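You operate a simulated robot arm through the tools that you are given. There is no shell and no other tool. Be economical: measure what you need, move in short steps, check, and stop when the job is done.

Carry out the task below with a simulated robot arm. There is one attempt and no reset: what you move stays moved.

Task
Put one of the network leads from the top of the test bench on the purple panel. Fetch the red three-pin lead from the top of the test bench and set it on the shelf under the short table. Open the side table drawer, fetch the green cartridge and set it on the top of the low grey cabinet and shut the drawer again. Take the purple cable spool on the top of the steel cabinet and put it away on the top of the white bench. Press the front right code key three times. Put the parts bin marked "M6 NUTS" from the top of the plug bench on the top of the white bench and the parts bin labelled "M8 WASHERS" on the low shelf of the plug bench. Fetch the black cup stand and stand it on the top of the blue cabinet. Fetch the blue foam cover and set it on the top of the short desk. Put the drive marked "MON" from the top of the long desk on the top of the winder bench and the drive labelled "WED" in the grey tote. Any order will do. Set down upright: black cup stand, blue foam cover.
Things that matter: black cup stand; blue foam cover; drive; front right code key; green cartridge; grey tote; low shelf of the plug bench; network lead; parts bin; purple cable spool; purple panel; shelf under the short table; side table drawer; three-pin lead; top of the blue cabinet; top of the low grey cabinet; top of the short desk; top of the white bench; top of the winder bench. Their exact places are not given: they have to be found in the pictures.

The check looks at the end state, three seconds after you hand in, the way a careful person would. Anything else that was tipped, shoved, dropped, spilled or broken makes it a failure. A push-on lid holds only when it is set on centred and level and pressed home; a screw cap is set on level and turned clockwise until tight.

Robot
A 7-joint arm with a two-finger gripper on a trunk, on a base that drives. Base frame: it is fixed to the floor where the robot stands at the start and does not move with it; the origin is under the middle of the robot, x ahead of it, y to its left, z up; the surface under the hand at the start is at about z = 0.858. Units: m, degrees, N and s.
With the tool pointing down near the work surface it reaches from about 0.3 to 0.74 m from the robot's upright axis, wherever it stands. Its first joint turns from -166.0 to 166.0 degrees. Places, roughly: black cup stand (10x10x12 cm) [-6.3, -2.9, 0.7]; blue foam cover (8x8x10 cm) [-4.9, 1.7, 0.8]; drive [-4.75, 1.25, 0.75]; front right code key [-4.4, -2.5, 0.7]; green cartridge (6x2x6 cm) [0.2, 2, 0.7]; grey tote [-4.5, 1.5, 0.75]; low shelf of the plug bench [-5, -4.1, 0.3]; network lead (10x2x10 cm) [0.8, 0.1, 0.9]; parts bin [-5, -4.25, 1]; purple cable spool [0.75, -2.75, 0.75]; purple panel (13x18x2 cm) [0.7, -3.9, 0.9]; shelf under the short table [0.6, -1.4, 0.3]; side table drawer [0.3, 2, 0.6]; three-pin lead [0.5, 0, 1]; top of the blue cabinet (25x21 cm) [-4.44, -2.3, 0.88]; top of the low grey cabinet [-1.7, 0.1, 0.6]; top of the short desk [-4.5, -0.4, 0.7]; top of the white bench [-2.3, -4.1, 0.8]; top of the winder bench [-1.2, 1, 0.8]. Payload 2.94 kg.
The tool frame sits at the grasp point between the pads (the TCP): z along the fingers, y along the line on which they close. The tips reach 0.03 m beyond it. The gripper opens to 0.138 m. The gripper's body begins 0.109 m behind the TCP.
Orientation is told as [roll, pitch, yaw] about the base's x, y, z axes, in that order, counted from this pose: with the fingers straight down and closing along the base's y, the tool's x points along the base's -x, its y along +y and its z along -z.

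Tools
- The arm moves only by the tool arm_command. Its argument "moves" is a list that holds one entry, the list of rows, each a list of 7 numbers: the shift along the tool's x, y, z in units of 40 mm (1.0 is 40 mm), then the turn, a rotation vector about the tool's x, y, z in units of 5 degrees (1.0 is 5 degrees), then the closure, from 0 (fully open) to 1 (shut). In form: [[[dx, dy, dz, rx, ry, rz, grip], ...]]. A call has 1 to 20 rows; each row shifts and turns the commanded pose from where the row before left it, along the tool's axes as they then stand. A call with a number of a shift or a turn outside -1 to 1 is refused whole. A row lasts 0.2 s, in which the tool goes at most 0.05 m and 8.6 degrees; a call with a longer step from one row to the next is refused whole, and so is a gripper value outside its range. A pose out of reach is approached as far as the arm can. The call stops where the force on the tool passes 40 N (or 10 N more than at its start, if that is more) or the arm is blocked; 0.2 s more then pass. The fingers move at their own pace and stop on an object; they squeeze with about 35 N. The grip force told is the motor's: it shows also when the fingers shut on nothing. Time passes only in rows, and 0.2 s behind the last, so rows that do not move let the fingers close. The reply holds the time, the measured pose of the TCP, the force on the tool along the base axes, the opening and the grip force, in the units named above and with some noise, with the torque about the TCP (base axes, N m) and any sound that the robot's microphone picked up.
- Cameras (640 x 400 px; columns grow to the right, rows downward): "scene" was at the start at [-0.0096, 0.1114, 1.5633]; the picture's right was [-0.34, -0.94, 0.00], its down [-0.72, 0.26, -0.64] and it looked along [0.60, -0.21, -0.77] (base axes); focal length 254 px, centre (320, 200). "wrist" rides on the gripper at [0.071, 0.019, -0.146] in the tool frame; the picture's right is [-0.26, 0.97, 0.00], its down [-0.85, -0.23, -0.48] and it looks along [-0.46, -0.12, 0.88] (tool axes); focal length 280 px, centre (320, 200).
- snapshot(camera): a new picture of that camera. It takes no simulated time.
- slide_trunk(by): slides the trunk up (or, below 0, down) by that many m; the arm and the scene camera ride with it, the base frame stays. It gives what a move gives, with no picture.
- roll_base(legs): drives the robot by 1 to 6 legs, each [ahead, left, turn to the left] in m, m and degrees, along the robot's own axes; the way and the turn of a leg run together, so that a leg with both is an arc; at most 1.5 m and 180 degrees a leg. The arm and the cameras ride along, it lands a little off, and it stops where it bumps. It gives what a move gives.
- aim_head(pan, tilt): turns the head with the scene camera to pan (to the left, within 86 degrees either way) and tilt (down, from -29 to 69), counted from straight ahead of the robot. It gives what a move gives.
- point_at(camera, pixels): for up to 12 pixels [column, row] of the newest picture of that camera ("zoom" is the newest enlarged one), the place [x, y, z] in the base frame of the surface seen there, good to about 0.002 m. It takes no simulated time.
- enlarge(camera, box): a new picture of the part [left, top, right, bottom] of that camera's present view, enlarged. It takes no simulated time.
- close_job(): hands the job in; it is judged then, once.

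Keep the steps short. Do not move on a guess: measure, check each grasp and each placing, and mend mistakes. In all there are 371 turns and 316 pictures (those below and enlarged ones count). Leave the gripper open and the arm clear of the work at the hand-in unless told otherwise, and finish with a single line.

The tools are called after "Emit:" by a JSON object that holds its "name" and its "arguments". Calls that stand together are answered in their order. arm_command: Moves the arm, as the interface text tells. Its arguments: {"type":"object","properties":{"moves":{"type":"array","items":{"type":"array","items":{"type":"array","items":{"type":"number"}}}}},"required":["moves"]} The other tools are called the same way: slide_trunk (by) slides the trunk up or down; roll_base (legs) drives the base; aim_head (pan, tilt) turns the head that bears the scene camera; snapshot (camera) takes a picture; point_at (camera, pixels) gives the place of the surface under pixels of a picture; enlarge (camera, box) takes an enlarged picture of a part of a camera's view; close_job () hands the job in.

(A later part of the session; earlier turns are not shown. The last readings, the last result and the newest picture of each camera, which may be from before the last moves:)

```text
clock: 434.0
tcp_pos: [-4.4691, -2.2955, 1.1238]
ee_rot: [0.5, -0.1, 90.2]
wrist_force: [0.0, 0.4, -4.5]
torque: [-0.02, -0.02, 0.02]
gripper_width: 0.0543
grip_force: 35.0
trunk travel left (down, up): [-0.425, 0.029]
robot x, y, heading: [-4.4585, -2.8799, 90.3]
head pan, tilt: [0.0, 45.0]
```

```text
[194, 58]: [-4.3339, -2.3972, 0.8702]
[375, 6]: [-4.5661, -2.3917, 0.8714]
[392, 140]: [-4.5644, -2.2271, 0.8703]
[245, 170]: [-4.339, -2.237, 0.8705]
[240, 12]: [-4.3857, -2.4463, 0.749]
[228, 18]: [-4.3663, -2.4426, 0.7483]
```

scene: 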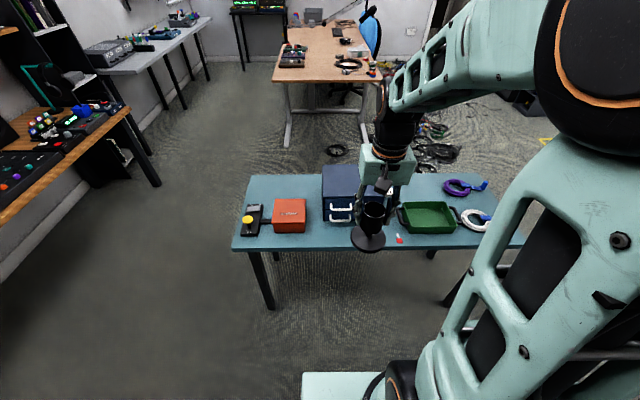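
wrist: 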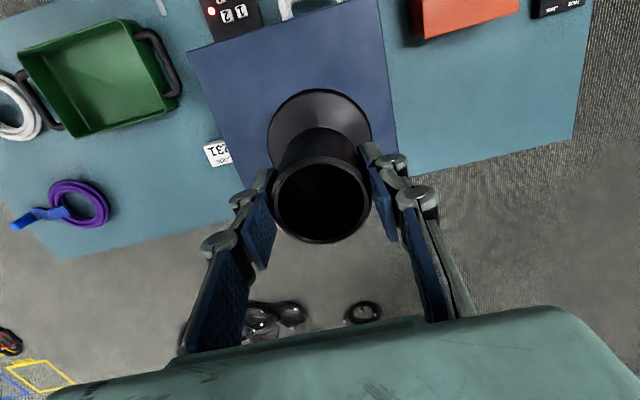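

Emit:
{"name": "arm_command", "arguments": {"moves": [[[0, -0.48, 1, 0, 0, 0, 1], [0, 0, 1, 0, 0, 0, 1], [0, 0, 1, 0, 0, 0, 1], [0, 0, 0.5, 0, 0, 0, 1], [0, 0, 0.1, 0, 0, 0, 1], [0, 0, 0.1, 0, 0, 0, 1], [0, 0, 0.1, 0, 0, 0, 1]]]}}

Emit:
{"name": "arm_command", "arguments": {"moves": [[[0, 0, 0.06, 0, 0, 0, 1], [0, 0, 0.06, 0, 0, 0, 1], [0, 0, 0.06, 0, 0, 0, 1]]]}}

```text
clock: 435.6
tcp_pos: [-4.4517, -2.2957, 0.972]
ee_rot: [0.6, -0.2, 90.1]
wrist_force: [0.1, 1.0, -5.2]
torque: [0.0, -0.03, 0.0]
gripper_width: 0.0541
grip_force: 34.6
trunk travel left (down, up): [-0.425, 0.029]
robot x, y, heading: [-4.4588, -2.874, 90.4]
head pan, tilt: [0.0, 45.0]
```

```text
clock: 436.4
tcp_pos: [-4.4519, -2.296, 0.9684]
ee_rot: [0.6, -0.5, 90.2]
wrist_force: [0.6, -1.2, 17.8]
torque: [-0.78, -0.23, -0.03]
gripper_width: 0.0545
grip_force: 35.4
trunk travel left (down, up): [-0.425, 0.029]
robot x, y, heading: [-4.4603, -2.8796, 90.6]
head pan, tilt: [0.0, 45.0]
```

Emit:
{"name": "arm_command", "arguments": {"moves": [[[0, 0, -0.04, 0, 0, 0, 0.8], [0, 0, 0, 0, 0, 0, 0.5], [0, 0, 0, 0, 0, 0, 0.4], [0, 0, -0.6, 0, 0, 0, 0.4], [0, 0, -1, 0, 0, 0, 0.4], [0, 0, -1, 0, 0, 0, 0.4], [0, 0, -1, 0, 0, 0, 0.4], [0, 0, -0.5, 0, 0, 0, 0.4], [1, 0, 0, 0, 0, 0, 1], [1, 0, 0, 0, 0, 0, 1], [1, 0, 0, 0, 0, 0, 1], [1, 0, 0, 0, 0, 0, 1]]]}}

Emit:
{"name": "snapshot", "arguments": {"camera": "wrist"}}

Emit:
{"name": "snapshot", "arguments": {"camera": "scene"}}

```text
clock: 439.0
tcp_pos: [-4.45, -2.4574, 1.1319]
ee_rot: [0.6, -0.3, 90.2]
wrist_force: [-0.4, -0.5, 0.5]
torque: [0.04, 0.01, 0.01]
gripper_width: 0.0
grip_force: 28.4
trunk travel left (down, up): [-0.425, 0.029]
robot x, y, heading: [-4.4588, -2.8794, 90.6]
head pan, tilt: [0.0, 45.0]
```

```text
193 pictures are left
```

wrist: 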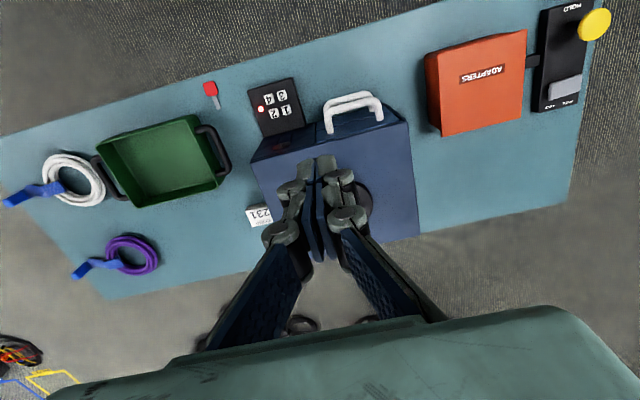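

```text
192 pictures are left
```

scene: 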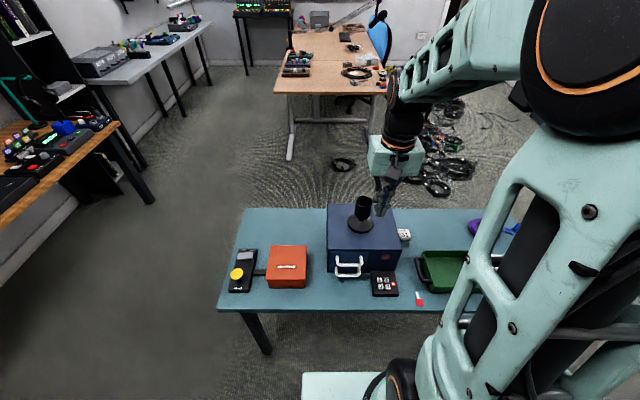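

Cup stand is up. The code pad sits before the cabinet; I zoom in on it.

Emit:
{"name": "enlarge", "arguments": {"camera": "wrist", "box": [240, 70, 320, 140]}}

Emit:
{"name": "enlarge", "arguments": {"camera": "scene", "box": [320, 190, 430, 310]}}

Emit:
{"name": "point_at", "arguments": {"camera": "wrist", "pixels": [[269, 100], [282, 95], [274, 115], [286, 110], [261, 109], [302, 118], [252, 90], [292, 80]]}}

```text
5.71 times, centred on (280, 105) of wrist
```

zoom: 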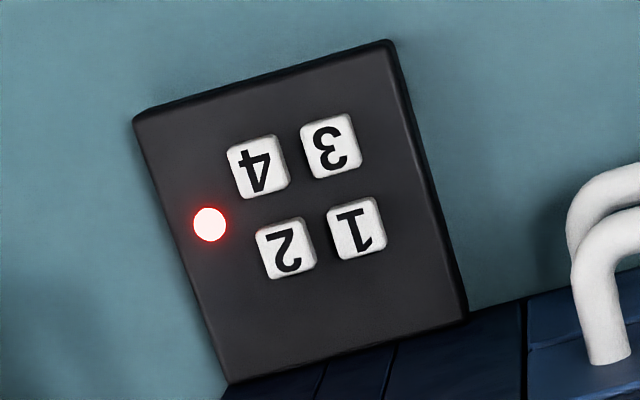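

```text
3.33 times, centred on (375, 250) of scene
```

zoom: 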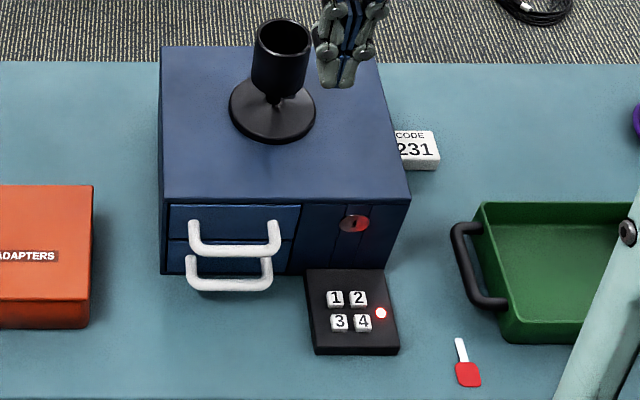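

```text
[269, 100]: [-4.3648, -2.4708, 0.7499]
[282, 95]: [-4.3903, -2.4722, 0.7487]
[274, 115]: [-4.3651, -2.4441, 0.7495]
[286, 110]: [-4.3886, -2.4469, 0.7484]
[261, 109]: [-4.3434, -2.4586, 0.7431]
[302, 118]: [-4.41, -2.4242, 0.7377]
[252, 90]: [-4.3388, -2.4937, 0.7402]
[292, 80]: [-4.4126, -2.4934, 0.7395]
```

Front right key is "4" at (-4.365, -2.471, 0.750). I bring the closed fingertips above it.

Emit:
{"name": "arm_command", "arguments": {"moves": [[[0.16, -1, 0, 0, 0, 0, 1], [0.16, -1.0, 0, 0, 0, 0, 1], [0, -0.12, 1, 0, 0, 0, 1], [0, 0, 1, 0, 0, 0, 1], [0, 0, 1, 0, 0, 0, 1], [0, 0, 1, 0, 0, 0, 1], [0, 0, 1, 0, 0, 0, 1], [0, 0, 1, 0, 0, 0, 1], [0, 0, 1, 0, 0, 0, 1], [0, 0, 1, 0, 0, 0, 1]]]}}

Emit:
{"name": "snapshot", "arguments": {"camera": "wrist"}}

Emit:
{"name": "enlarge", "arguments": {"camera": "scene", "box": [320, 190, 430, 310]}}

```text
clock: 441.2
tcp_pos: [-4.3676, -2.4665, 0.8092]
ee_rot: [0.5, -0.2, 90.2]
wrist_force: [0.4, 0.1, -0.3]
torque: [0.05, -0.02, 0.0]
gripper_width: 0.0
grip_force: 28.8
trunk travel left (down, up): [-0.425, 0.029]
robot x, y, heading: [-4.457, -2.8768, 90.4]
head pan, tilt: [0.0, 45.0]
```

```text
189 pictures are left
```

wrist: 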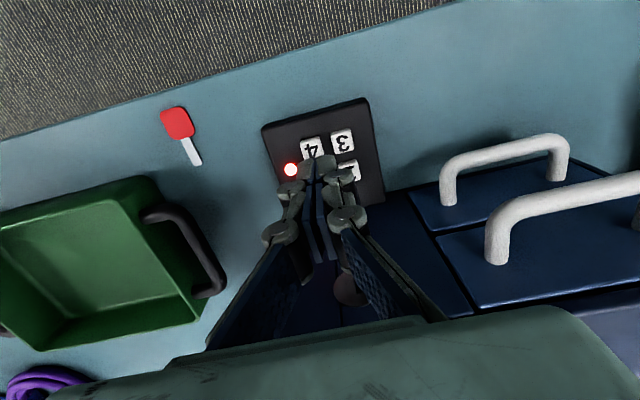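

```text
3.33 times, centred on (375, 250) of scene
```

zoom: 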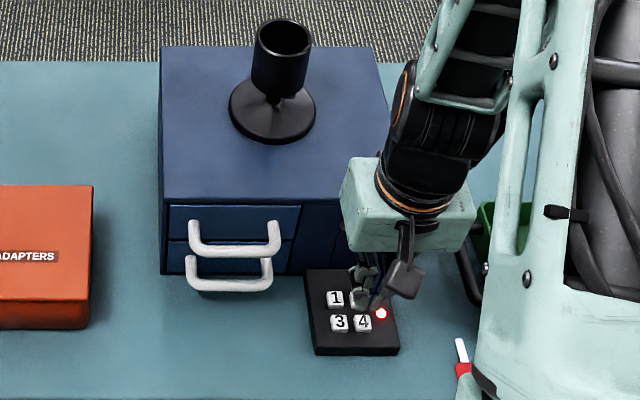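

Emit:
{"name": "point_at", "arguments": {"camera": "wrist", "pixels": [[311, 148], [341, 141], [303, 142], [322, 140], [318, 153], [349, 168]]}}

```text
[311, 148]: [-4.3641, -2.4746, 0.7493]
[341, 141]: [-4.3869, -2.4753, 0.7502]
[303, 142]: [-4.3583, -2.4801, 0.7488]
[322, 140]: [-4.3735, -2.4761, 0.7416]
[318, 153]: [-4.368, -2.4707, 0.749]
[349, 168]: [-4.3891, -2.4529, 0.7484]
```

Emit:
{"name": "arm_command", "arguments": {"moves": [[[0.18, -0.09, 0, 0, 0, 0, 1], [0, 0, 0.6, 0, 0, 0, 1], [0, 0, 0.07, 0, 0, 0, 1], [0, 0, 0.05, 0, 0, 0, 1], [0, 0, 0.05, 0, 0, 0, 1]]]}}

```text
clock: 442.4
tcp_pos: [-4.3647, -2.4754, 0.7791]
ee_rot: [0.6, -0.3, 90.3]
wrist_force: [0.7, -0.7, 0.2]
torque: [-0.03, -0.02, -0.01]
gripper_width: 0.0
grip_force: 28.7
trunk travel left (down, up): [-0.425, 0.029]
robot x, y, heading: [-4.4558, -2.8745, 90.6]
head pan, tilt: [0.0, 45.0]
```

Emit:
{"name": "arm_command", "arguments": {"moves": [[[0, 0, 0.04, 0, 0, 0, 1], [0, 0, 0.04, 0, 0, 0, 1]]]}}

```text
clock: 443.0
tcp_pos: [-4.3659, -2.4749, 0.7758]
ee_rot: [0.7, -0.2, 90.2]
wrist_force: [-0.4, 0.4, 0.1]
torque: [0.02, -0.01, 0.0]
gripper_width: 0.0001
grip_force: 28.0
trunk travel left (down, up): [-0.425, 0.029]
robot x, y, heading: [-4.4552, -2.8758, 90.0]
head pan, tilt: [0.0, 45.0]
```

Emit:
{"name": "arm_command", "arguments": {"moves": [[[0, 0, 0.03, 0, 0, 0, 1], [0, 0, 0.03, 0, 0, 0, 1]]]}}

```text
clock: 443.6
tcp_pos: [-4.3643, -2.4754, 0.7732]
ee_rot: [0.7, -0.2, 90.2]
wrist_force: [-0.5, 0.0, -0.3]
torque: [0.0, -0.02, 0.03]
gripper_width: 0.0061
grip_force: 28.4
trunk travel left (down, up): [-0.425, 0.029]
robot x, y, heading: [-4.4547, -2.8791, 90.5]
head pan, tilt: [0.0, 45.0]
```

Emit:
{"name": "enlarge", "arguments": {"camera": "wrist", "box": [240, 80, 400, 240]}}

```text
2.50 times, centred on (320, 160) of wrist
```

zoom: 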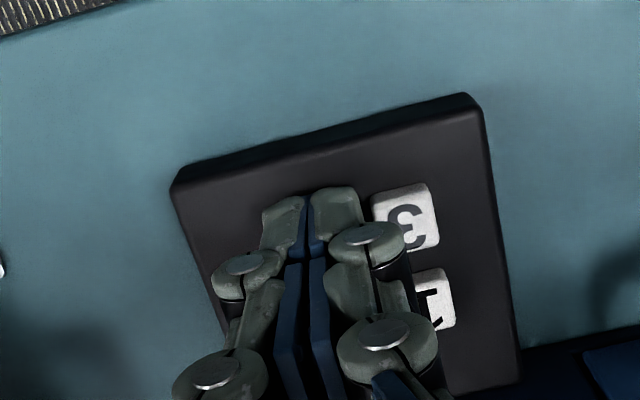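

Emit:
{"name": "arm_command", "arguments": {"moves": [[[0, 0, -0.4, 0, 0, 0, 1], [0, 0, 0, 0, 0, 0, 1], [0, 0, 0, 0, 0, 0, 1]]]}}

Emit:
{"name": "enlarge", "arguments": {"camera": "wrist", "box": [240, 80, 400, 240]}}

```text
clock: 444.4
tcp_pos: [-4.3638, -2.4741, 0.7894]
ee_rot: [0.6, -0.2, 90.2]
wrist_force: [0.0, 0.7, -0.1]
torque: [-0.02, -0.03, -0.01]
gripper_width: 0.0004
grip_force: 28.5
trunk travel left (down, up): [-0.425, 0.029]
robot x, y, heading: [-4.4622, -2.8735, 90.6]
head pan, tilt: [0.0, 45.0]
```

```text
2.50 times, centred on (320, 160) of wrist
```

zoom: 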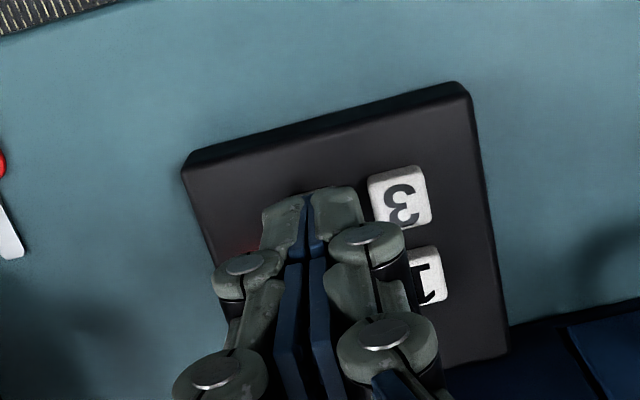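

Emit:
{"name": "arm_command", "arguments": {"moves": [[[0, -0.14, 0, 0, 0, 0, 1], [0, 0, 0.2, 0, 0, 0, 1], [0, 0, 0.05, 0, 0, 0, 1], [0, 0, 0.05, 0, 0, 0, 1], [0, 0, 0.05, 0, 0, 0, 1]]]}}

```text
clock: 445.6
tcp_pos: [-4.3594, -2.4748, 0.7746]
ee_rot: [0.5, -0.2, 90.2]
wrist_force: [0.2, -0.7, 0.9]
torque: [0.02, 0.01, 0.05]
gripper_width: 0.0003
grip_force: 28.3
trunk travel left (down, up): [-0.425, 0.029]
robot x, y, heading: [-4.4571, -2.8763, 90.4]
head pan, tilt: [0.0, 45.0]
```

Emit:
{"name": "arm_command", "arguments": {"moves": [[[0, 0, 0.04, 0, 0, 0, 1], [0, 0, 0.04, 0, 0, 0, 1]]]}}

```text
clock: 446.2
tcp_pos: [-4.3589, -2.476, 0.7716]
ee_rot: [0.6, -0.2, 90.2]
wrist_force: [-0.2, -0.4, 1.4]
torque: [-0.01, -0.02, 0.02]
gripper_width: 0.0056
grip_force: 27.9
trunk travel left (down, up): [-0.425, 0.029]
robot x, y, heading: [-4.4591, -2.8773, 90.5]
head pan, tilt: [0.0, 45.0]
heard: click
```

Click heard (1). I raise and press again.

Emit:
{"name": "arm_command", "arguments": {"moves": [[[0, 0, -0.4, 0, 0, 0, 1], [0, 0, 0, 0, 0, 0, 1], [0, 0, 0, 0, 0, 0, 1]]]}}

Emit:
{"name": "enlarge", "arguments": {"camera": "wrist", "box": [240, 80, 400, 240]}}

```text
clock: 447.0
tcp_pos: [-4.36, -2.4761, 0.7869]
ee_rot: [0.6, -0.2, 90.2]
wrist_force: [0.0, -0.4, 1.0]
torque: [0.01, 0.02, 0.01]
gripper_width: 0.0002
grip_force: 28.5
trunk travel left (down, up): [-0.425, 0.029]
robot x, y, heading: [-4.457, -2.8816, 90.3]
head pan, tilt: [0.0, 45.0]
```

```text
2.50 times, centred on (320, 160) of wrist
```

zoom: 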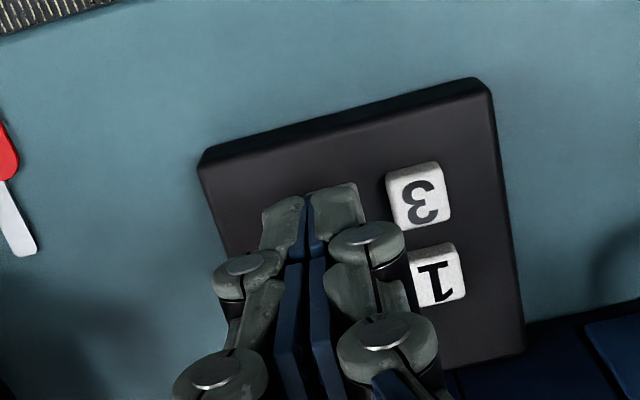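

Emit:
{"name": "arm_command", "arguments": {"moves": [[[0, 0, 0.25, 0, 0, 0, 1], [0, 0, 0.06, 0, 0, 0, 1], [0, 0, 0.05, 0, 0, 0, 1], [0, 0, 0.03, 0, 0, 0, 1]]]}}

```text
clock: 448.0
tcp_pos: [-4.3593, -2.4758, 0.7716]
ee_rot: [0.6, -0.2, 90.3]
wrist_force: [0.3, -0.6, 0.3]
torque: [-0.05, 0.0, 0.0]
gripper_width: 0.0059
grip_force: 28.6
trunk travel left (down, up): [-0.425, 0.029]
robot x, y, heading: [-4.4606, -2.8793, 90.3]
head pan, tilt: [0.0, 45.0]
heard: click
```

Second click. Again.

Emit:
{"name": "arm_command", "arguments": {"moves": [[[0, 0, -0.4, 0, 0, 0, 1], [0, 0, 0, 0, 0, 0, 1], [0, 0, 0, 0, 0, 0, 1]]]}}

Emit:
{"name": "arm_command", "arguments": {"moves": [[[0, 0, 0.25, 0, 0, 0, 1], [0, 0, 0.06, 0, 0, 0, 1], [0, 0, 0.05, 0, 0, 0, 1], [0, 0, 0.03, 0, 0, 0, 1]]]}}

```text
clock: 448.8
tcp_pos: [-4.3577, -2.4748, 0.7879]
ee_rot: [0.6, -0.2, 90.1]
wrist_force: [-0.2, 0.2, 0.4]
torque: [0.01, 0.0, 0.0]
gripper_width: 0.0
grip_force: 28.2
trunk travel left (down, up): [-0.425, 0.029]
robot x, y, heading: [-4.4566, -2.8792, 90.4]
head pan, tilt: [0.0, 45.0]
```

```text
clock: 449.8
tcp_pos: [-4.3587, -2.474, 0.7729]
ee_rot: [0.6, -0.2, 90.2]
wrist_force: [0.1, 0.0, 0.6]
torque: [0.0, 0.01, -0.01]
gripper_width: 0.0063
grip_force: 28.2
trunk travel left (down, up): [-0.425, 0.029]
robot x, y, heading: [-4.4547, -2.878, 90.5]
head pan, tilt: [0.0, 45.0]
heard: click
```

Three clicks. I raise and look at the pad.

Emit:
{"name": "arm_command", "arguments": {"moves": [[[0, 0, -1, 0, 0, 0, 1], [0, 0, -1, 0, 0, 0, 1], [0, 0, -1, 0, 0, 0, 1], [0, 0, -1, 0, 0, 0, 1], [0, 0, -1, 0, 0, 0, 1], [0, 0, -1, 0, 0, 0, 1], [0, 0, -1, 0, 0, 0, 1], [0, 0, -1, 0, 0, 0, 1]]]}}

Emit:
{"name": "enlarge", "arguments": {"camera": "wrist", "box": [240, 70, 420, 200]}}

```text
clock: 451.6
tcp_pos: [-4.3566, -2.4766, 1.0937]
ee_rot: [0.6, -0.2, 90.3]
wrist_force: [0.4, -0.2, 0.5]
torque: [0.0, -0.03, -0.02]
gripper_width: 0.0
grip_force: 28.6
trunk travel left (down, up): [-0.425, 0.029]
robot x, y, heading: [-4.4564, -2.8751, 90.3]
head pan, tilt: [0.0, 45.0]
```

```text
3.08 times, centred on (330, 135) of wrist
```

zoom: 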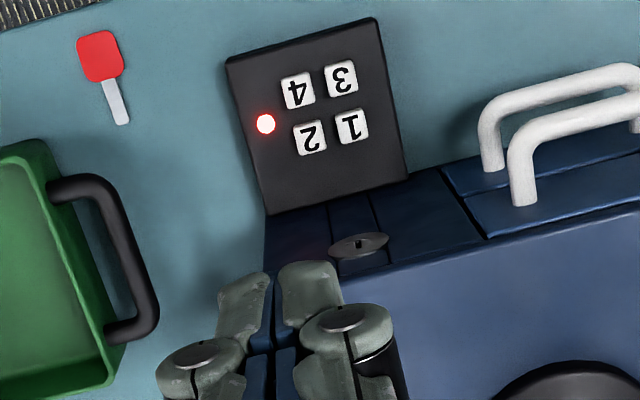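

Next area: the foam cover and drives, to the north. I back out and move to the aisle at x≈-5.45.

Emit:
{"name": "roll_base", "arguments": {"legs": [[-0.27, 0, 0], [0, 1.0, 0], [1.0, 0, 0]]}}

Emit:
{"name": "aim_head", "arguments": {"pan": 10, "tilt": 30}}

Emit:
{"name": "snapshot", "arguments": {"camera": "scene"}}

```text
clock: 467.0
tcp_pos: [-5.3625, -1.7451, 1.094]
ee_rot: [0.6, -0.2, 90.2]
wrist_force: [0.1, -0.3, 0.1]
torque: [-0.01, -0.02, 0.0]
gripper_width: 0.0001
grip_force: 28.8
trunk travel left (down, up): [-0.425, 0.029]
robot x, y, heading: [-5.4615, -2.1452, 90.3]
head pan, tilt: [0.0, 45.0]
```

```text
clock: 467.8
tcp_pos: [-5.3622, -1.7435, 1.0924]
ee_rot: [0.5, -0.2, 90.2]
wrist_force: [0.0, -0.2, -0.1]
torque: [0.0, 0.0, -0.03]
gripper_width: 0.0003
grip_force: 28.8
trunk travel left (down, up): [-0.425, 0.029]
robot x, y, heading: [-5.4619, -2.144, 90.1]
head pan, tilt: [10.0, 30.0]
```

```text
183 pictures are left
```

scene: 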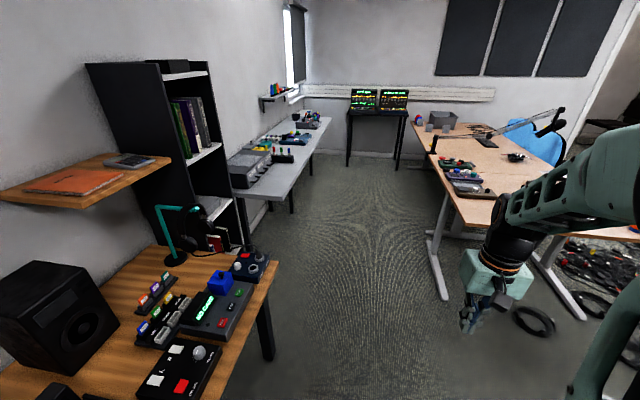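

Emit:
{"name": "point_at", "arguments": {"camera": "scene", "pixels": [[468, 178], [440, 290], [465, 195], [430, 125], [442, 118], [407, 165], [300, 195], [270, 355], [552, 195], [425, 152], [510, 158], [398, 170]]}}

Emit:
{"name": "enlarge", "arguments": {"camera": "scene", "box": [400, 80, 600, 220]}}

```text
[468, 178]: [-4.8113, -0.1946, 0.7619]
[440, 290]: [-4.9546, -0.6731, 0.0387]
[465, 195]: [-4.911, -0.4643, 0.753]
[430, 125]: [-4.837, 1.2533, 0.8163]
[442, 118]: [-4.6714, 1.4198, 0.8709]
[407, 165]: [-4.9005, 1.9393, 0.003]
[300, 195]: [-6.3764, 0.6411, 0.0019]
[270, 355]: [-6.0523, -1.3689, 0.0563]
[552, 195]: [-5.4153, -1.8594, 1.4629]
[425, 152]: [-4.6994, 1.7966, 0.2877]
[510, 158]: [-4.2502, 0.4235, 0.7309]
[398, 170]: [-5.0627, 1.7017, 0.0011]
```

```text
2.86 times, centred on (500, 150) of scene
```

zoom: 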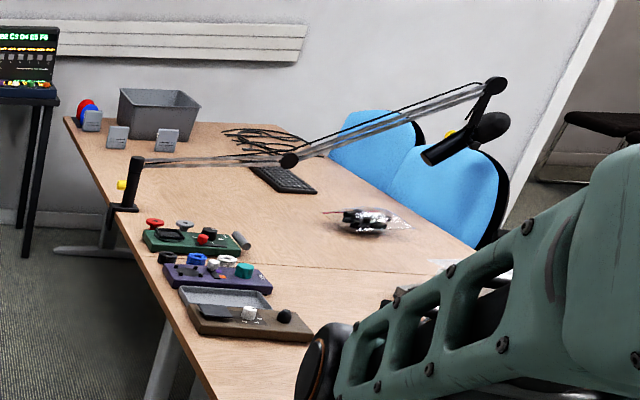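

Emit:
{"name": "roll_base", "arguments": {"legs": [[1.4, 0.04, 0], [1.4, 0, 0], [0.5, 0, 0]]}}

Emit:
{"name": "aim_head", "arguments": {"pan": -60, "tilt": 35}}

Emit:
{"name": "snapshot", "arguments": {"camera": "scene"}}

```text
clock: 483.8
tcp_pos: [-5.4249, 1.5404, 1.0912]
ee_rot: [0.6, -0.2, 91.0]
wrist_force: [0.7, 0.8, -0.4]
torque: [0.01, -0.03, 0.01]
gripper_width: 0.0
grip_force: 28.6
trunk travel left (down, up): [-0.425, 0.029]
robot x, y, heading: [-5.519, 1.1343, 91.0]
head pan, tilt: [10.0, 30.0]
```

```text
clock: 485.2
tcp_pos: [-5.4252, 1.5392, 1.0924]
ee_rot: [0.6, -0.2, 91.0]
wrist_force: [-0.3, -0.1, 0.2]
torque: [0.05, 0.03, -0.03]
gripper_width: 0.0
grip_force: 28.4
trunk travel left (down, up): [-0.425, 0.029]
robot x, y, heading: [-5.5217, 1.1347, 91.2]
head pan, tilt: [-60.0, 35.0]
```

```text
181 pictures are left
```

scene: 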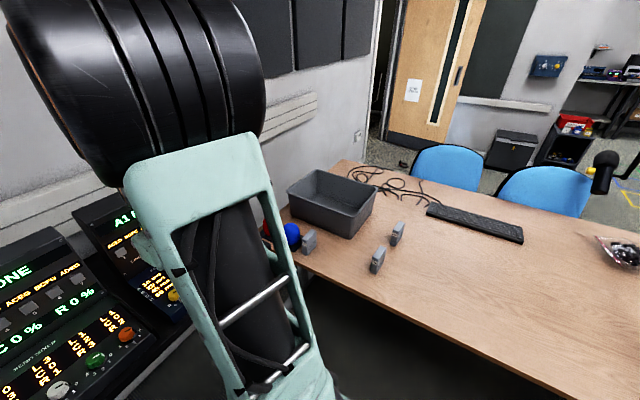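

Emit:
{"name": "point_at", "arguments": {"camera": "scene", "pixels": [[308, 238], [398, 232], [378, 260], [292, 233], [330, 205], [292, 195], [375, 190], [350, 232], [320, 170], [268, 230], [310, 250], [500, 350]]}}

Emit:
{"name": "enlarge", "arguments": {"camera": "scene", "box": [250, 155, 430, 290]}}

Emit:
{"name": "roll_base", "arguments": {"legs": [[0, 0, -91]]}}

Emit:
{"name": "aim_head", "arguments": {"pan": 0, "tilt": 40}}

Emit:
{"name": "snapshot", "arguments": {"camera": "scene"}}

Emit:
{"name": "snapshot", "arguments": {"camera": "wrist"}}

```text
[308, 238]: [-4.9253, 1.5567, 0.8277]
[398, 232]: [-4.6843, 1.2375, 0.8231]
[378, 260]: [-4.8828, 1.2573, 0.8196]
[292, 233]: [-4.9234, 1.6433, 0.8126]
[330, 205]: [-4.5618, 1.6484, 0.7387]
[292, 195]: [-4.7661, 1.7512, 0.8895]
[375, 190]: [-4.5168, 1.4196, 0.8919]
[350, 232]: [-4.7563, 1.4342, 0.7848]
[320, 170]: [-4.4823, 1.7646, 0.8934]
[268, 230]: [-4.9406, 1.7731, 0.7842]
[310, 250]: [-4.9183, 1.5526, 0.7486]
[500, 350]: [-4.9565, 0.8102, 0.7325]
```

```text
2.96 times, centred on (340, 222) of scene
```

zoom: 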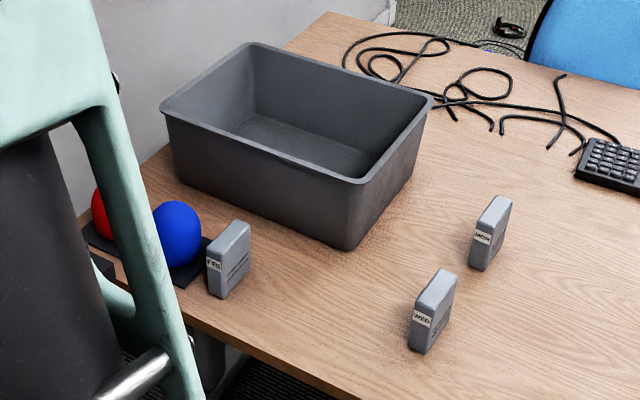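

```text
clock: 489.5
tcp_pos: [-5.1219, 1.0305, 1.093]
ee_rot: [0.6, -0.1, -0.2]
wrist_force: [0.0, -0.7, -0.4]
torque: [0.02, 0.01, 0.01]
gripper_width: 0.0002
grip_force: 28.5
trunk travel left (down, up): [-0.425, 0.029]
robot x, y, heading: [-5.5224, 1.136, -0.1]
head pan, tilt: [-60.0, 35.0]
```

```text
clock: 490.8
tcp_pos: [-5.1209, 1.0294, 1.0927]
ee_rot: [0.5, -0.1, -0.3]
wrist_force: [-0.2, -0.6, -0.4]
torque: [0.01, -0.02, 0.03]
gripper_width: 0.0
grip_force: 28.5
trunk travel left (down, up): [-0.425, 0.029]
robot x, y, heading: [-5.5237, 1.1397, -0.2]
head pan, tilt: [0.0, 40.0]
```

```text
179 pictures are left
```

scene: 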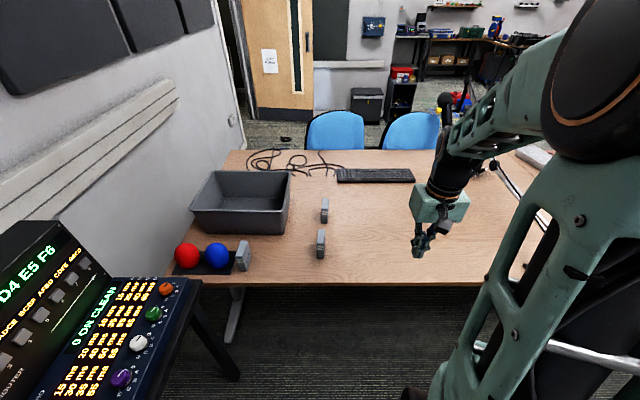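

```text
178 pictures are left
```

wrist: 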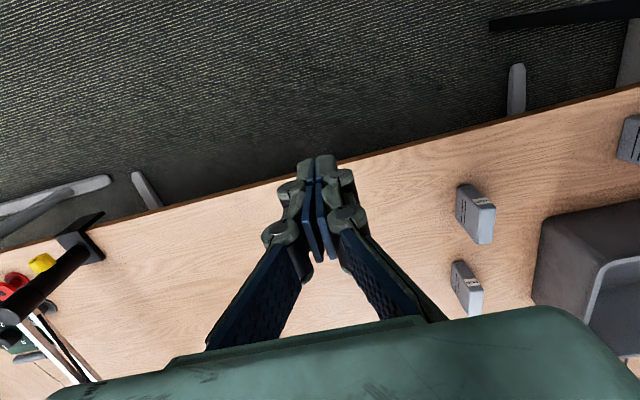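

Emit:
{"name": "enlarge", "arguments": {"camera": "wrist", "box": [430, 170, 520, 330]}}

Emit:
{"name": "point_at", "arguments": {"camera": "wrist", "pixels": [[470, 212], [482, 242], [490, 214], [462, 188], [484, 197], [480, 225], [466, 290], [455, 265], [475, 282], [470, 305]]}}

Emit:
{"name": "enlarge", "arguments": {"camera": "scene", "box": [290, 180, 360, 280]}}

```text
2.50 times, centred on (475, 250) of wrist
```

zoom: 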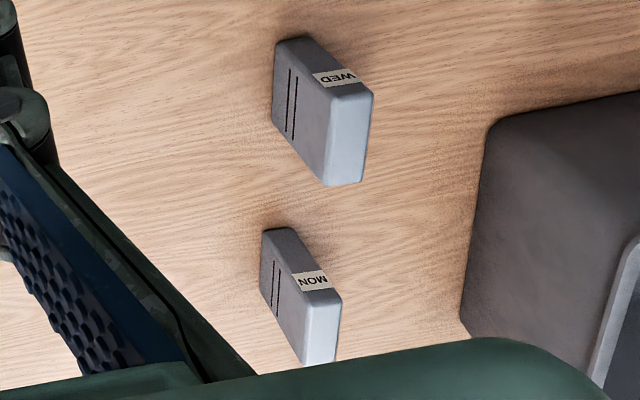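

```text
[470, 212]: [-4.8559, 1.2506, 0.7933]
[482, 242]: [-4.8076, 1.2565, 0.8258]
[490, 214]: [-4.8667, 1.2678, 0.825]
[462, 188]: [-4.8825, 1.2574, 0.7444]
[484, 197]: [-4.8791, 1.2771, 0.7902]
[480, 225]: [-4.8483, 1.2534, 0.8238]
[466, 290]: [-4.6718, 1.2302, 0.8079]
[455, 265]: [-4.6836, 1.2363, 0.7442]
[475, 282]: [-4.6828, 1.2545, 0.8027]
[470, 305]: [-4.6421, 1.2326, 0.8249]
```

```text
4.00 times, centred on (325, 230) of scene
```

zoom: 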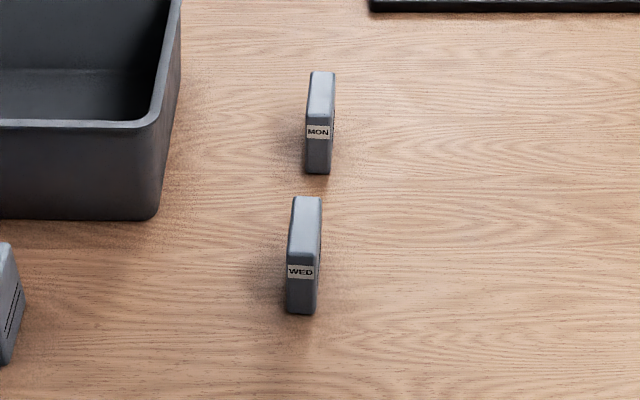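

Emit:
{"name": "arm_command", "arguments": {"moves": [[[-0.87, 0.73, 0, 0, 0, 0, 0.42], [-0.87, 0.73, 0, 0, 0, 0, 0.42], [-0.87, 0.73, 0, 0, 0, 0, 0.42], [-0.87, 0.73, 0, 0, 0, 0, 0.42], [-0.87, 0.73, 0, 0, 0, 0, 0.42], [-0.87, 0.73, 0, 0, 0, 0, 0.42], [-0.87, 0.73, 0, 0, 0, 0, 0.42], [-0.87, 0.73, 0, 0, 0, 0, 0.42], [0, 0, 1, 0, 0, 0, 0.42], [0, 0, 1, 0, 0, 0, 0.42], [0, 0, 1, 0, 0, 0, 0.42]]]}}

Emit:
{"name": "snapshot", "arguments": {"camera": "wrist"}}

```text
clock: 493.2
tcp_pos: [-4.8409, 1.2641, 0.9761]
ee_rot: [0.7, -0.2, -0.3]
wrist_force: [0.5, 1.1, -0.1]
torque: [0.0, 0.02, 0.01]
gripper_width: 0.0799
grip_force: 0.1
trunk travel left (down, up): [-0.425, 0.029]
robot x, y, heading: [-5.5192, 1.1382, -0.4]
head pan, tilt: [0.0, 40.0]
```

```text
175 pictures are left
```

wrist: 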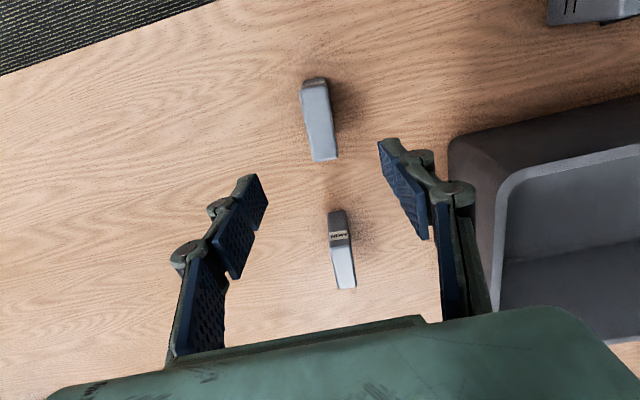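

Emit:
{"name": "point_at", "arguments": {"camera": "wrist", "pixels": [[306, 90], [325, 86], [316, 158], [335, 155], [320, 120], [334, 232], [343, 285]]}}

```text
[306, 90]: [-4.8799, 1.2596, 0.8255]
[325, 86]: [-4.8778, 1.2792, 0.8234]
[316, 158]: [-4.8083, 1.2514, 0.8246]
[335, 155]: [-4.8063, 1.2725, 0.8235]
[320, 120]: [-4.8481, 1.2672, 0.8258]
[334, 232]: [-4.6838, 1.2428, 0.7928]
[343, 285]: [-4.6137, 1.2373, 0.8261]
```

Emit:
{"name": "arm_command", "arguments": {"moves": [[[0, 0, 0, 0, 0, 1, 0.42], [0, 0, 1, 0, 0, 0.2, 0.42], [0, 0, 1, 0, 0, 0, 0.42], [0, 0, 1, 0, 0, 0, 0.42], [0, 0, 1, 0, 0, 0, 0.42], [0, 0, 0.6, 0, 0, 0, 0.42], [0, 0, 0, 0, 0, 0, 1], [0, 0, 0, 0, 0, 0, 1], [0, 0, 0, 0, 0, 0, 1], [0, 0, 0, 0, 0, 0, 1], [0, 0, -0.5, 0, 0, 0, 1], [0, 0, -1, 0, 0, 0, 1], [0, 0, -1, 0, 0, 0, 1], [0, 0, -1, 0, 0, 0, 1], [0, 0, -1, 0, 0, 0, 1], [0, 0, -1, 0, 0, 0, 1]]]}}

Emit:
{"name": "snapshot", "arguments": {"camera": "wrist"}}

```text
clock: 496.6
tcp_pos: [-4.8426, 1.2645, 1.0119]
ee_rot: [0.7, -0.2, -6.3]
wrist_force: [0.2, 0.3, -2.0]
torque: [0.0, -0.02, -0.02]
gripper_width: 0.0295
grip_force: 35.0
trunk travel left (down, up): [-0.425, 0.029]
robot x, y, heading: [-5.5237, 1.1425, -0.2]
head pan, tilt: [0.0, 40.0]
```

```text
174 pictures are left
```

wrist: 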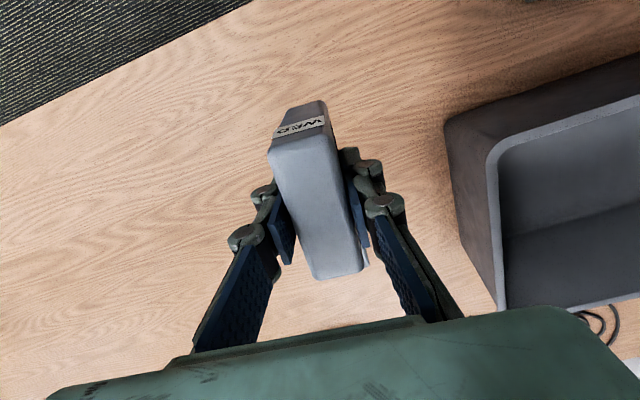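

Emit:
{"name": "snapshot", "arguments": {"camera": "scene"}}

Emit:
{"name": "point_at", "arguments": {"camera": "scene", "pixels": [[198, 283], [235, 375], [110, 278], [195, 300], [203, 203], [280, 203], [216, 172], [290, 175], [240, 335], [240, 200], [205, 280]]}}

```text
173 pictures are left
```

scene: 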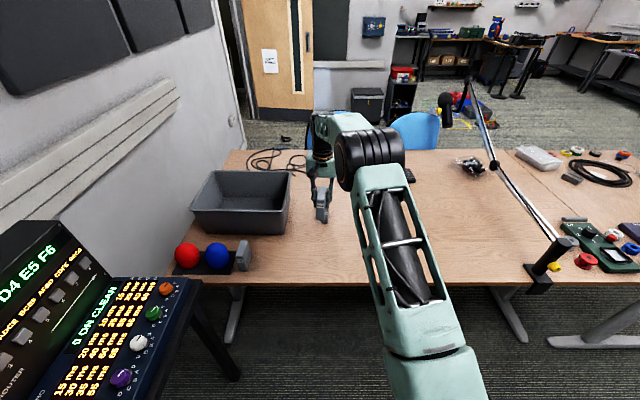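

```text
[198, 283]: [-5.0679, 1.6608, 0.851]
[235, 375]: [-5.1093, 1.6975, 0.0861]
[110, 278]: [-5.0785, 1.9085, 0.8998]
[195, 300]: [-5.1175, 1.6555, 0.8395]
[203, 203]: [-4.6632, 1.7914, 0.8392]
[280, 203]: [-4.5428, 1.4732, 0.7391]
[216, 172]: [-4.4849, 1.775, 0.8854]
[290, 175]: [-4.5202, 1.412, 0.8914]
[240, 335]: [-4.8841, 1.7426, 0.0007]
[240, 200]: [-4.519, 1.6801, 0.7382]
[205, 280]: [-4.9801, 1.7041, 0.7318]
```

Emit:
{"name": "arm_command", "arguments": {"moves": [[[0, 0, -1, 0, 0, 0, 1], [0, 0, -0.5, 0, 0, 0, 1]]]}}

Emit:
{"name": "roll_base", "arguments": {"legs": [[0.22, 0.19, 0]]}}

Emit:
{"name": "snapshot", "arguments": {"camera": "wrist"}}

```text
clock: 497.2
tcp_pos: [-4.8412, 1.2633, 1.0715]
ee_rot: [0.7, -0.1, -6.3]
wrist_force: [0.1, -0.4, -2.9]
torque: [0.03, -0.02, -0.05]
gripper_width: 0.0293
grip_force: 34.9
trunk travel left (down, up): [-0.425, 0.029]
robot x, y, heading: [-5.5228, 1.1367, -0.1]
head pan, tilt: [0.0, 40.0]
```

```text
clock: 499.5
tcp_pos: [-4.6221, 1.4564, 1.0712]
ee_rot: [0.7, -0.1, -6.0]
wrist_force: [-0.5, -1.3, -2.1]
torque: [-0.01, 0.01, -0.03]
gripper_width: 0.0295
grip_force: 34.8
trunk travel left (down, up): [-0.425, 0.029]
robot x, y, heading: [-5.3004, 1.3306, 0.0]
head pan, tilt: [0.0, 40.0]
```

```text
172 pictures are left
```

wrist: 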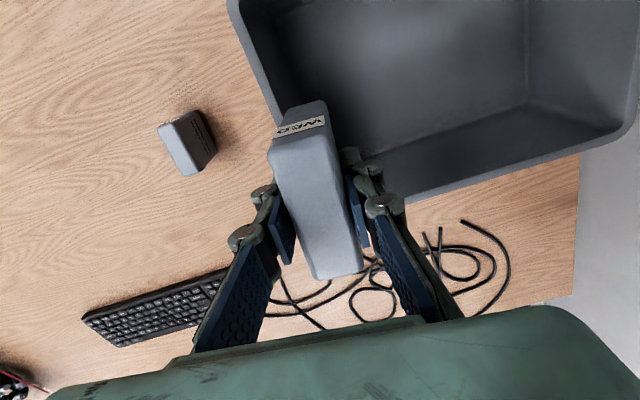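

Emit:
{"name": "point_at", "arguments": {"camera": "wrist", "pixels": [[234, 20], [275, 150], [420, 190], [620, 130], [400, 110], [450, 60], [520, 110], [350, 60]]}}

```text
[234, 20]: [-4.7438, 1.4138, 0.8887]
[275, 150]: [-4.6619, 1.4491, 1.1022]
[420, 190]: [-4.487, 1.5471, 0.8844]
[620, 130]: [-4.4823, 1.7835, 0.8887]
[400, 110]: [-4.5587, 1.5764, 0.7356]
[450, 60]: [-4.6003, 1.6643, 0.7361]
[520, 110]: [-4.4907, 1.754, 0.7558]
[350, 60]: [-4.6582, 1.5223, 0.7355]
```

Emit:
{"name": "arm_command", "arguments": {"moves": [[[0.2, 0.95, 0, 0, 0, 0, 1], [0.2, 0.95, 0, 0, 0, 0, 1], [0.2, 0.95, 0, 0, 0, 0, 1], [0, 0, 1, 0, 0, 0, 1], [0, 0, 1, 0, 0, 0, 1], [0, 0, 1, 0, 0, 0, 1], [0, 0, 1, 0, 0, 0, 1], [0, 0, 1, 0, 0, 0, 1], [0, 0, 1, 0, 0, 0, 1], [0, 0, 0.5, 0, 0, 0, 1]]]}}

```text
clock: 501.7
tcp_pos: [-4.6332, 1.5752, 0.8125]
ee_rot: [0.6, -0.2, -6.1]
wrist_force: [-0.2, 0.3, -2.3]
torque: [-0.04, 0.01, 0.02]
gripper_width: 0.0296
grip_force: 34.4
trunk travel left (down, up): [-0.425, 0.029]
robot x, y, heading: [-5.3023, 1.3275, -0.1]
head pan, tilt: [0.0, 40.0]
```

Emit:
{"name": "arm_command", "arguments": {"moves": [[[0, 0, 0.15, 0, 0, 0, 1], [0, 0, 0.1, 0, 0, 0, 1], [0, 0, 0.1, 0, 0, 0, 1], [0, 0, 0.06, 0, 0, 0, 1]]]}}

```text
clock: 502.7
tcp_pos: [-4.6338, 1.5749, 0.7972]
ee_rot: [0.5, -0.2, -6.0]
wrist_force: [-1.1, -0.8, 5.6]
torque: [0.01, 0.33, 0.03]
gripper_width: 0.0294
grip_force: 34.8
trunk travel left (down, up): [-0.425, 0.029]
robot x, y, heading: [-5.3023, 1.3293, 0.1]
head pan, tilt: [0.0, 40.0]
```

Touching the tote floor. Release and rise.

Emit:
{"name": "arm_command", "arguments": {"moves": [[[0, 0, 0.02, 0, 0, 0, 0.7], [0, 0, 0, 0, 0, 0, 0.55], [0, 0, 0, 0, 0, 0, 0.55], [0, 0, -1, 0, 0, 0, 0.55], [0, 0, -1, 0, 0, 0, 0.55], [0, 0, -1, 0, 0, 0, 0.55], [0, 0, -1, 0, 0, 0, 0.55], [0, 0, -1, 0, 0, 0, 0.55], [0, 0, -1, 0, 0, 0, 0.55]]]}}

Emit:
{"name": "snapshot", "arguments": {"camera": "wrist"}}

```text
clock: 504.7
tcp_pos: [-4.635, 1.5722, 1.0366]
ee_rot: [0.6, -0.1, -6.2]
wrist_force: [0.2, 0.1, 0.3]
torque: [0.01, 0.0, 0.04]
gripper_width: 0.0621
grip_force: 0.1
trunk travel left (down, up): [-0.425, 0.029]
robot x, y, heading: [-5.303, 1.327, -0.1]
head pan, tilt: [0.0, 40.0]
```

```text
171 pictures are left
```

wrist: 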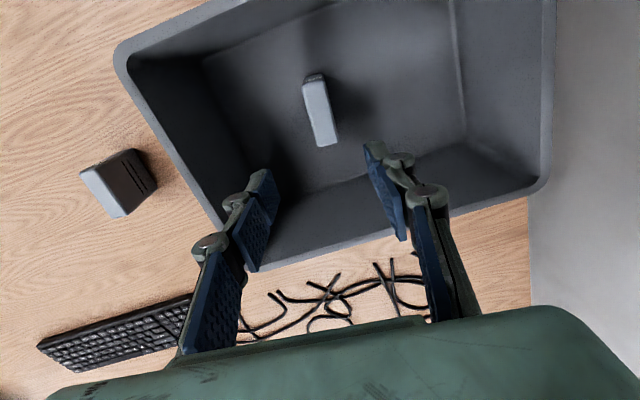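

Emit:
{"name": "arm_command", "arguments": {"moves": [[[1, 0, -1, 0, 0, -0.2, 0.3], [1, 0, -0.5, 0, 0, -1, 0.3], [1, 0, 0, 0, 0, 0, 0.3], [1, 0, 0, 0, 0, 0, 0.3], [1, 0, 0, 0, 0, 0, 0.3], [1, 0, 0, 0, 0, 0, 0], [1, 0, 0, 0, 0, 0, 0], [0.3, 0, 0, 0, 0, 0, 0]]]}}

Emit:
{"name": "snapshot", "arguments": {"camera": "wrist"}}

Emit:
{"name": "snapshot", "arguments": {"camera": "scene"}}

```text
refused: row 1 steps farther than a row can; nothing moved
```

```text
170 pictures are left
```

wrist: 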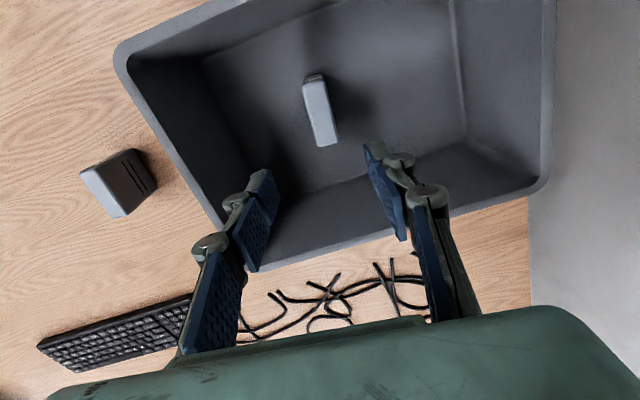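

```text
169 pictures are left
```

scene: 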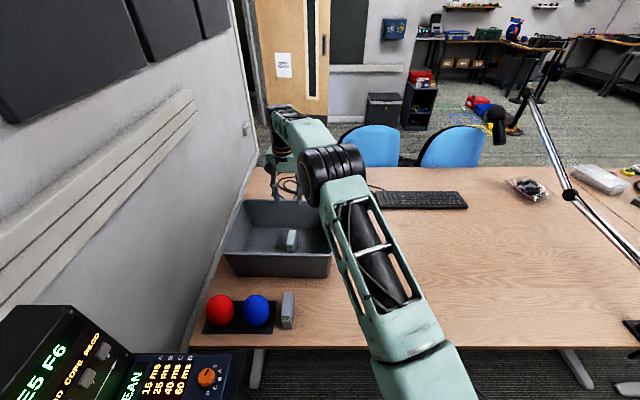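

Emit:
{"name": "arm_command", "arguments": {"moves": [[[0, 0, -1, 0, 0, -1, 0.3], [0, 0, -0.5, 0, 0, -0.2, 0.3], [1, 0, 0, 0, 0, 0, 0.3], [1, 0, 0, 0, 0, 0, 0.3], [1, 0, 0, 0, 0, 0, 0.3], [1, 0, 0, 0, 0, 0, 0.2], [1, 0, 0, 0, 0, 0, 0.2], [1, 0, 0, 0, 0, 0, 0.2], [1, 0, 0, 0, 0, 0, 0.2], [0, 0.7, 0, 0, 0, 0, 0.2], [0, 0.7, 0, 0, 0, 0, 0.2]]]}}

Emit:
{"name": "snapshot", "arguments": {"camera": "wrist"}}

Emit:
{"name": "enlarge", "arguments": {"camera": "scene", "box": [190, 270, 310, 350]}}

```text
clock: 507.1
tcp_pos: [-4.9153, 1.6281, 1.0931]
ee_rot: [0.6, -0.2, -0.1]
wrist_force: [-0.4, -0.5, -0.3]
torque: [-0.01, 0.01, -0.02]
gripper_width: 0.1103
grip_force: 0.1
trunk travel left (down, up): [-0.425, 0.029]
robot x, y, heading: [-5.3025, 1.3307, 0.0]
head pan, tilt: [0.0, 40.0]
```

```text
168 pictures are left
```

wrist: 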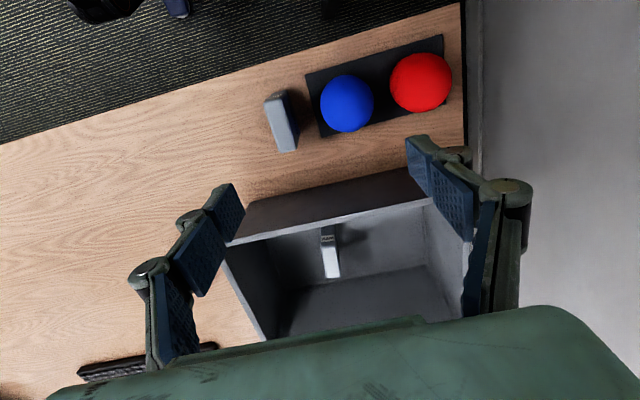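

```text
5.00 times, centred on (250, 310) of scene
```

zoom: 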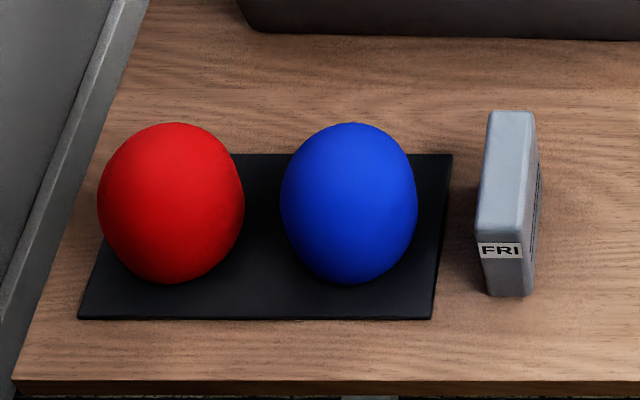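

Emit:
{"name": "point_at", "arguments": {"camera": "wrist", "pixels": [[346, 102], [322, 108], [371, 100], [345, 76], [348, 130], [392, 88], [296, 108], [420, 80]]}}

Emit:
{"name": "point_at", "arguments": {"camera": "zoom", "pixels": [[350, 160], [285, 210], [415, 210], [350, 275], [350, 130], [260, 300], [440, 300], [170, 160]]}}

```text
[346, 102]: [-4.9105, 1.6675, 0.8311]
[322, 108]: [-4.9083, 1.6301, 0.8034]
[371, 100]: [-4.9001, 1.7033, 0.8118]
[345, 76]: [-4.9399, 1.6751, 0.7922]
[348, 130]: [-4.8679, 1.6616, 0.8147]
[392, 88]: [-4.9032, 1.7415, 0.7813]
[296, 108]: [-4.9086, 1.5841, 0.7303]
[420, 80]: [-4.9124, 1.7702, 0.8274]
```

```text
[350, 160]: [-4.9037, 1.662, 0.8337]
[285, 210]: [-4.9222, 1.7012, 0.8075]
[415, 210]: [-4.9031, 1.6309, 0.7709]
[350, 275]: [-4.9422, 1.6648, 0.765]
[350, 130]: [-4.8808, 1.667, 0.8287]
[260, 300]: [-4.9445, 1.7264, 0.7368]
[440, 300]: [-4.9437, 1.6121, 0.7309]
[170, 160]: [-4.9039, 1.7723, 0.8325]
```

Blue cover: centre (-4.905, 1.667), about 7.5 cm wide, top 0.835. Red one is close in y, so I turn the gripper to close along x.

Emit:
{"name": "arm_command", "arguments": {"moves": [[[-0.25, 0.9, 0, 0, 0, -1, 0.25], [0, 0, 0, 0, 0, -1, 0.25], [0, 0, 0, 0, 0, -1, 0.25], [0, 0, 0, 0, 0, -1, 0.25], [0, 0, 0, 0, 0, -1, 0.25], [0, 0, 0, 0, 0, -1, 0.25], [0, 0, 0, 0, 0, -1, 0.25], [0, 0, 0, 0, 0, -1, 0.25], [0, 0, 0, 0, 0, -1, 0.25], [0, 0, 0, 0, 0, -1, 0.25], [0, 0, 0, 0, 0, -1, 0.25], [0, 0, 0, 0, 0, -1, 0.25], [0, 0, 0, 0, 0, -1, 0.25], [0, 0, 0, 0, 0, -1, 0.25], [0, 0, 0, 0, 0, -1, 0.25], [0, 0, 0, 0, 0, -1, 0.25], [0, 0, 0, 0, 0, -1, 0.25], [0, 0, 0, 0, 0, -1, 0.25]]]}}

Emit:
{"name": "arm_command", "arguments": {"moves": [[[0, 0, 1, 0, 0, 0, 0.25], [0, 0, 1, 0, 0, 0, 0.25], [0, 0, 1, 0, 0, 0, 0.25], [0, 0, 1, 0, 0, 0, 0.25]]]}}

Emit:
{"name": "snapshot", "arguments": {"camera": "wrist"}}

```text
clock: 510.9
tcp_pos: [-4.9041, 1.6632, 1.0953]
ee_rot: [-0.2, -0.5, 90.0]
wrist_force: [-0.4, 0.2, -0.5]
torque: [0.03, 0.03, 0.0]
gripper_width: 0.1035
grip_force: 0.0
trunk travel left (down, up): [-0.425, 0.029]
robot x, y, heading: [-5.3018, 1.3276, 0.0]
head pan, tilt: [0.0, 40.0]
```

```text
clock: 511.9
tcp_pos: [-4.904, 1.6655, 0.9354]
ee_rot: [-0.2, -0.5, 89.9]
wrist_force: [0.2, 0.1, 0.4]
torque: [-0.05, 0.0, 0.0]
gripper_width: 0.1032
grip_force: 0.1
trunk travel left (down, up): [-0.425, 0.029]
robot x, y, heading: [-5.3055, 1.324, -0.2]
head pan, tilt: [0.0, 40.0]
```

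```text
166 pictures are left
```

wrist: 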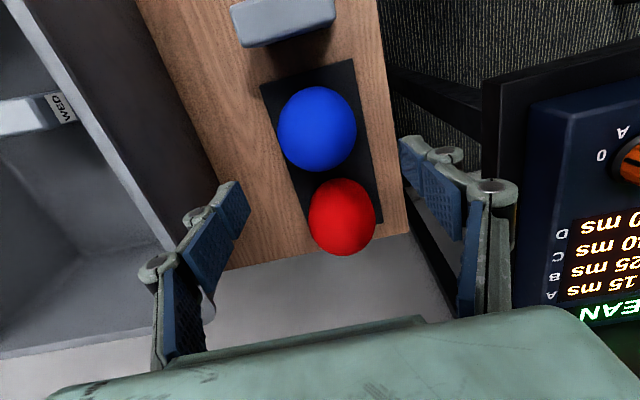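

Emit:
{"name": "arm_command", "arguments": {"moves": [[[0, 0, 1, 0, 0, 0, 0.25], [0, 0, 1, 0, 0, 0, 0.25], [0, 0, 1, 0, 0, 0, 0.25], [0, 0, 0.75, 0, 0, 0, 0.25], [0, 0, 0, 0, 0, 0, 1], [0, 0, 0, 0, 0, 0, 1], [0, 0, 0, 0, 0, 0, 1], [0, 0, 0, 0, 0, 0, 1]]]}}

Emit:
{"name": "arm_command", "arguments": {"moves": [[[0, 0, -0.4, 0, 0, 0, 1], [0, 0, -1, 0, 0, 0, 1], [0, 0, -1, 0, 0, 0, 1], [0, 0, -1, 0, 0, 0, 1], [0, 0, -1, 0, 0, 0, 1], [0, 0, -1, 0, 0, 0, 1], [0, 0, -1, 0, 0, 0, 1], [0, 0, -1, 0, 0, 0, 1]]]}}

Emit:
{"name": "snapshot", "arguments": {"camera": "wrist"}}

```text
clock: 513.7
tcp_pos: [-4.9046, 1.668, 0.7848]
ee_rot: [-0.2, -0.6, 90.0]
wrist_force: [0.2, 0.2, 0.7]
torque: [-0.01, -0.03, -0.02]
gripper_width: 0.0706
grip_force: 34.7
trunk travel left (down, up): [-0.425, 0.029]
robot x, y, heading: [-5.3008, 1.3252, 0.5]
head pan, tilt: [0.0, 40.0]
```

```text
clock: 515.5
tcp_pos: [-4.9043, 1.6631, 1.082]
ee_rot: [-0.2, -0.6, 89.9]
wrist_force: [1.2, -0.6, -0.9]
torque: [-0.02, 0.0, -0.01]
gripper_width: 0.0702
grip_force: 34.8
trunk travel left (down, up): [-0.425, 0.029]
robot x, y, heading: [-5.3013, 1.326, 0.0]
head pan, tilt: [0.0, 40.0]
```

```text
165 pictures are left
```

wrist: 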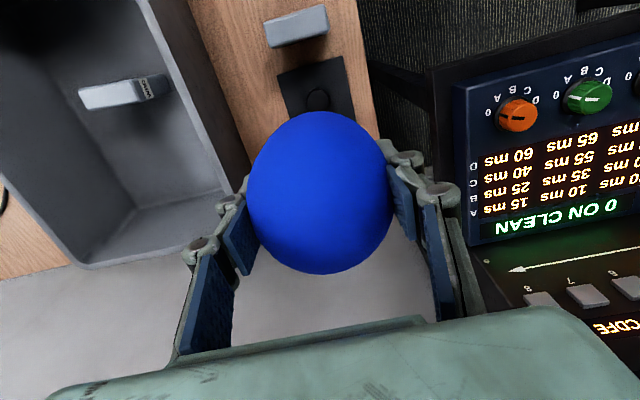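

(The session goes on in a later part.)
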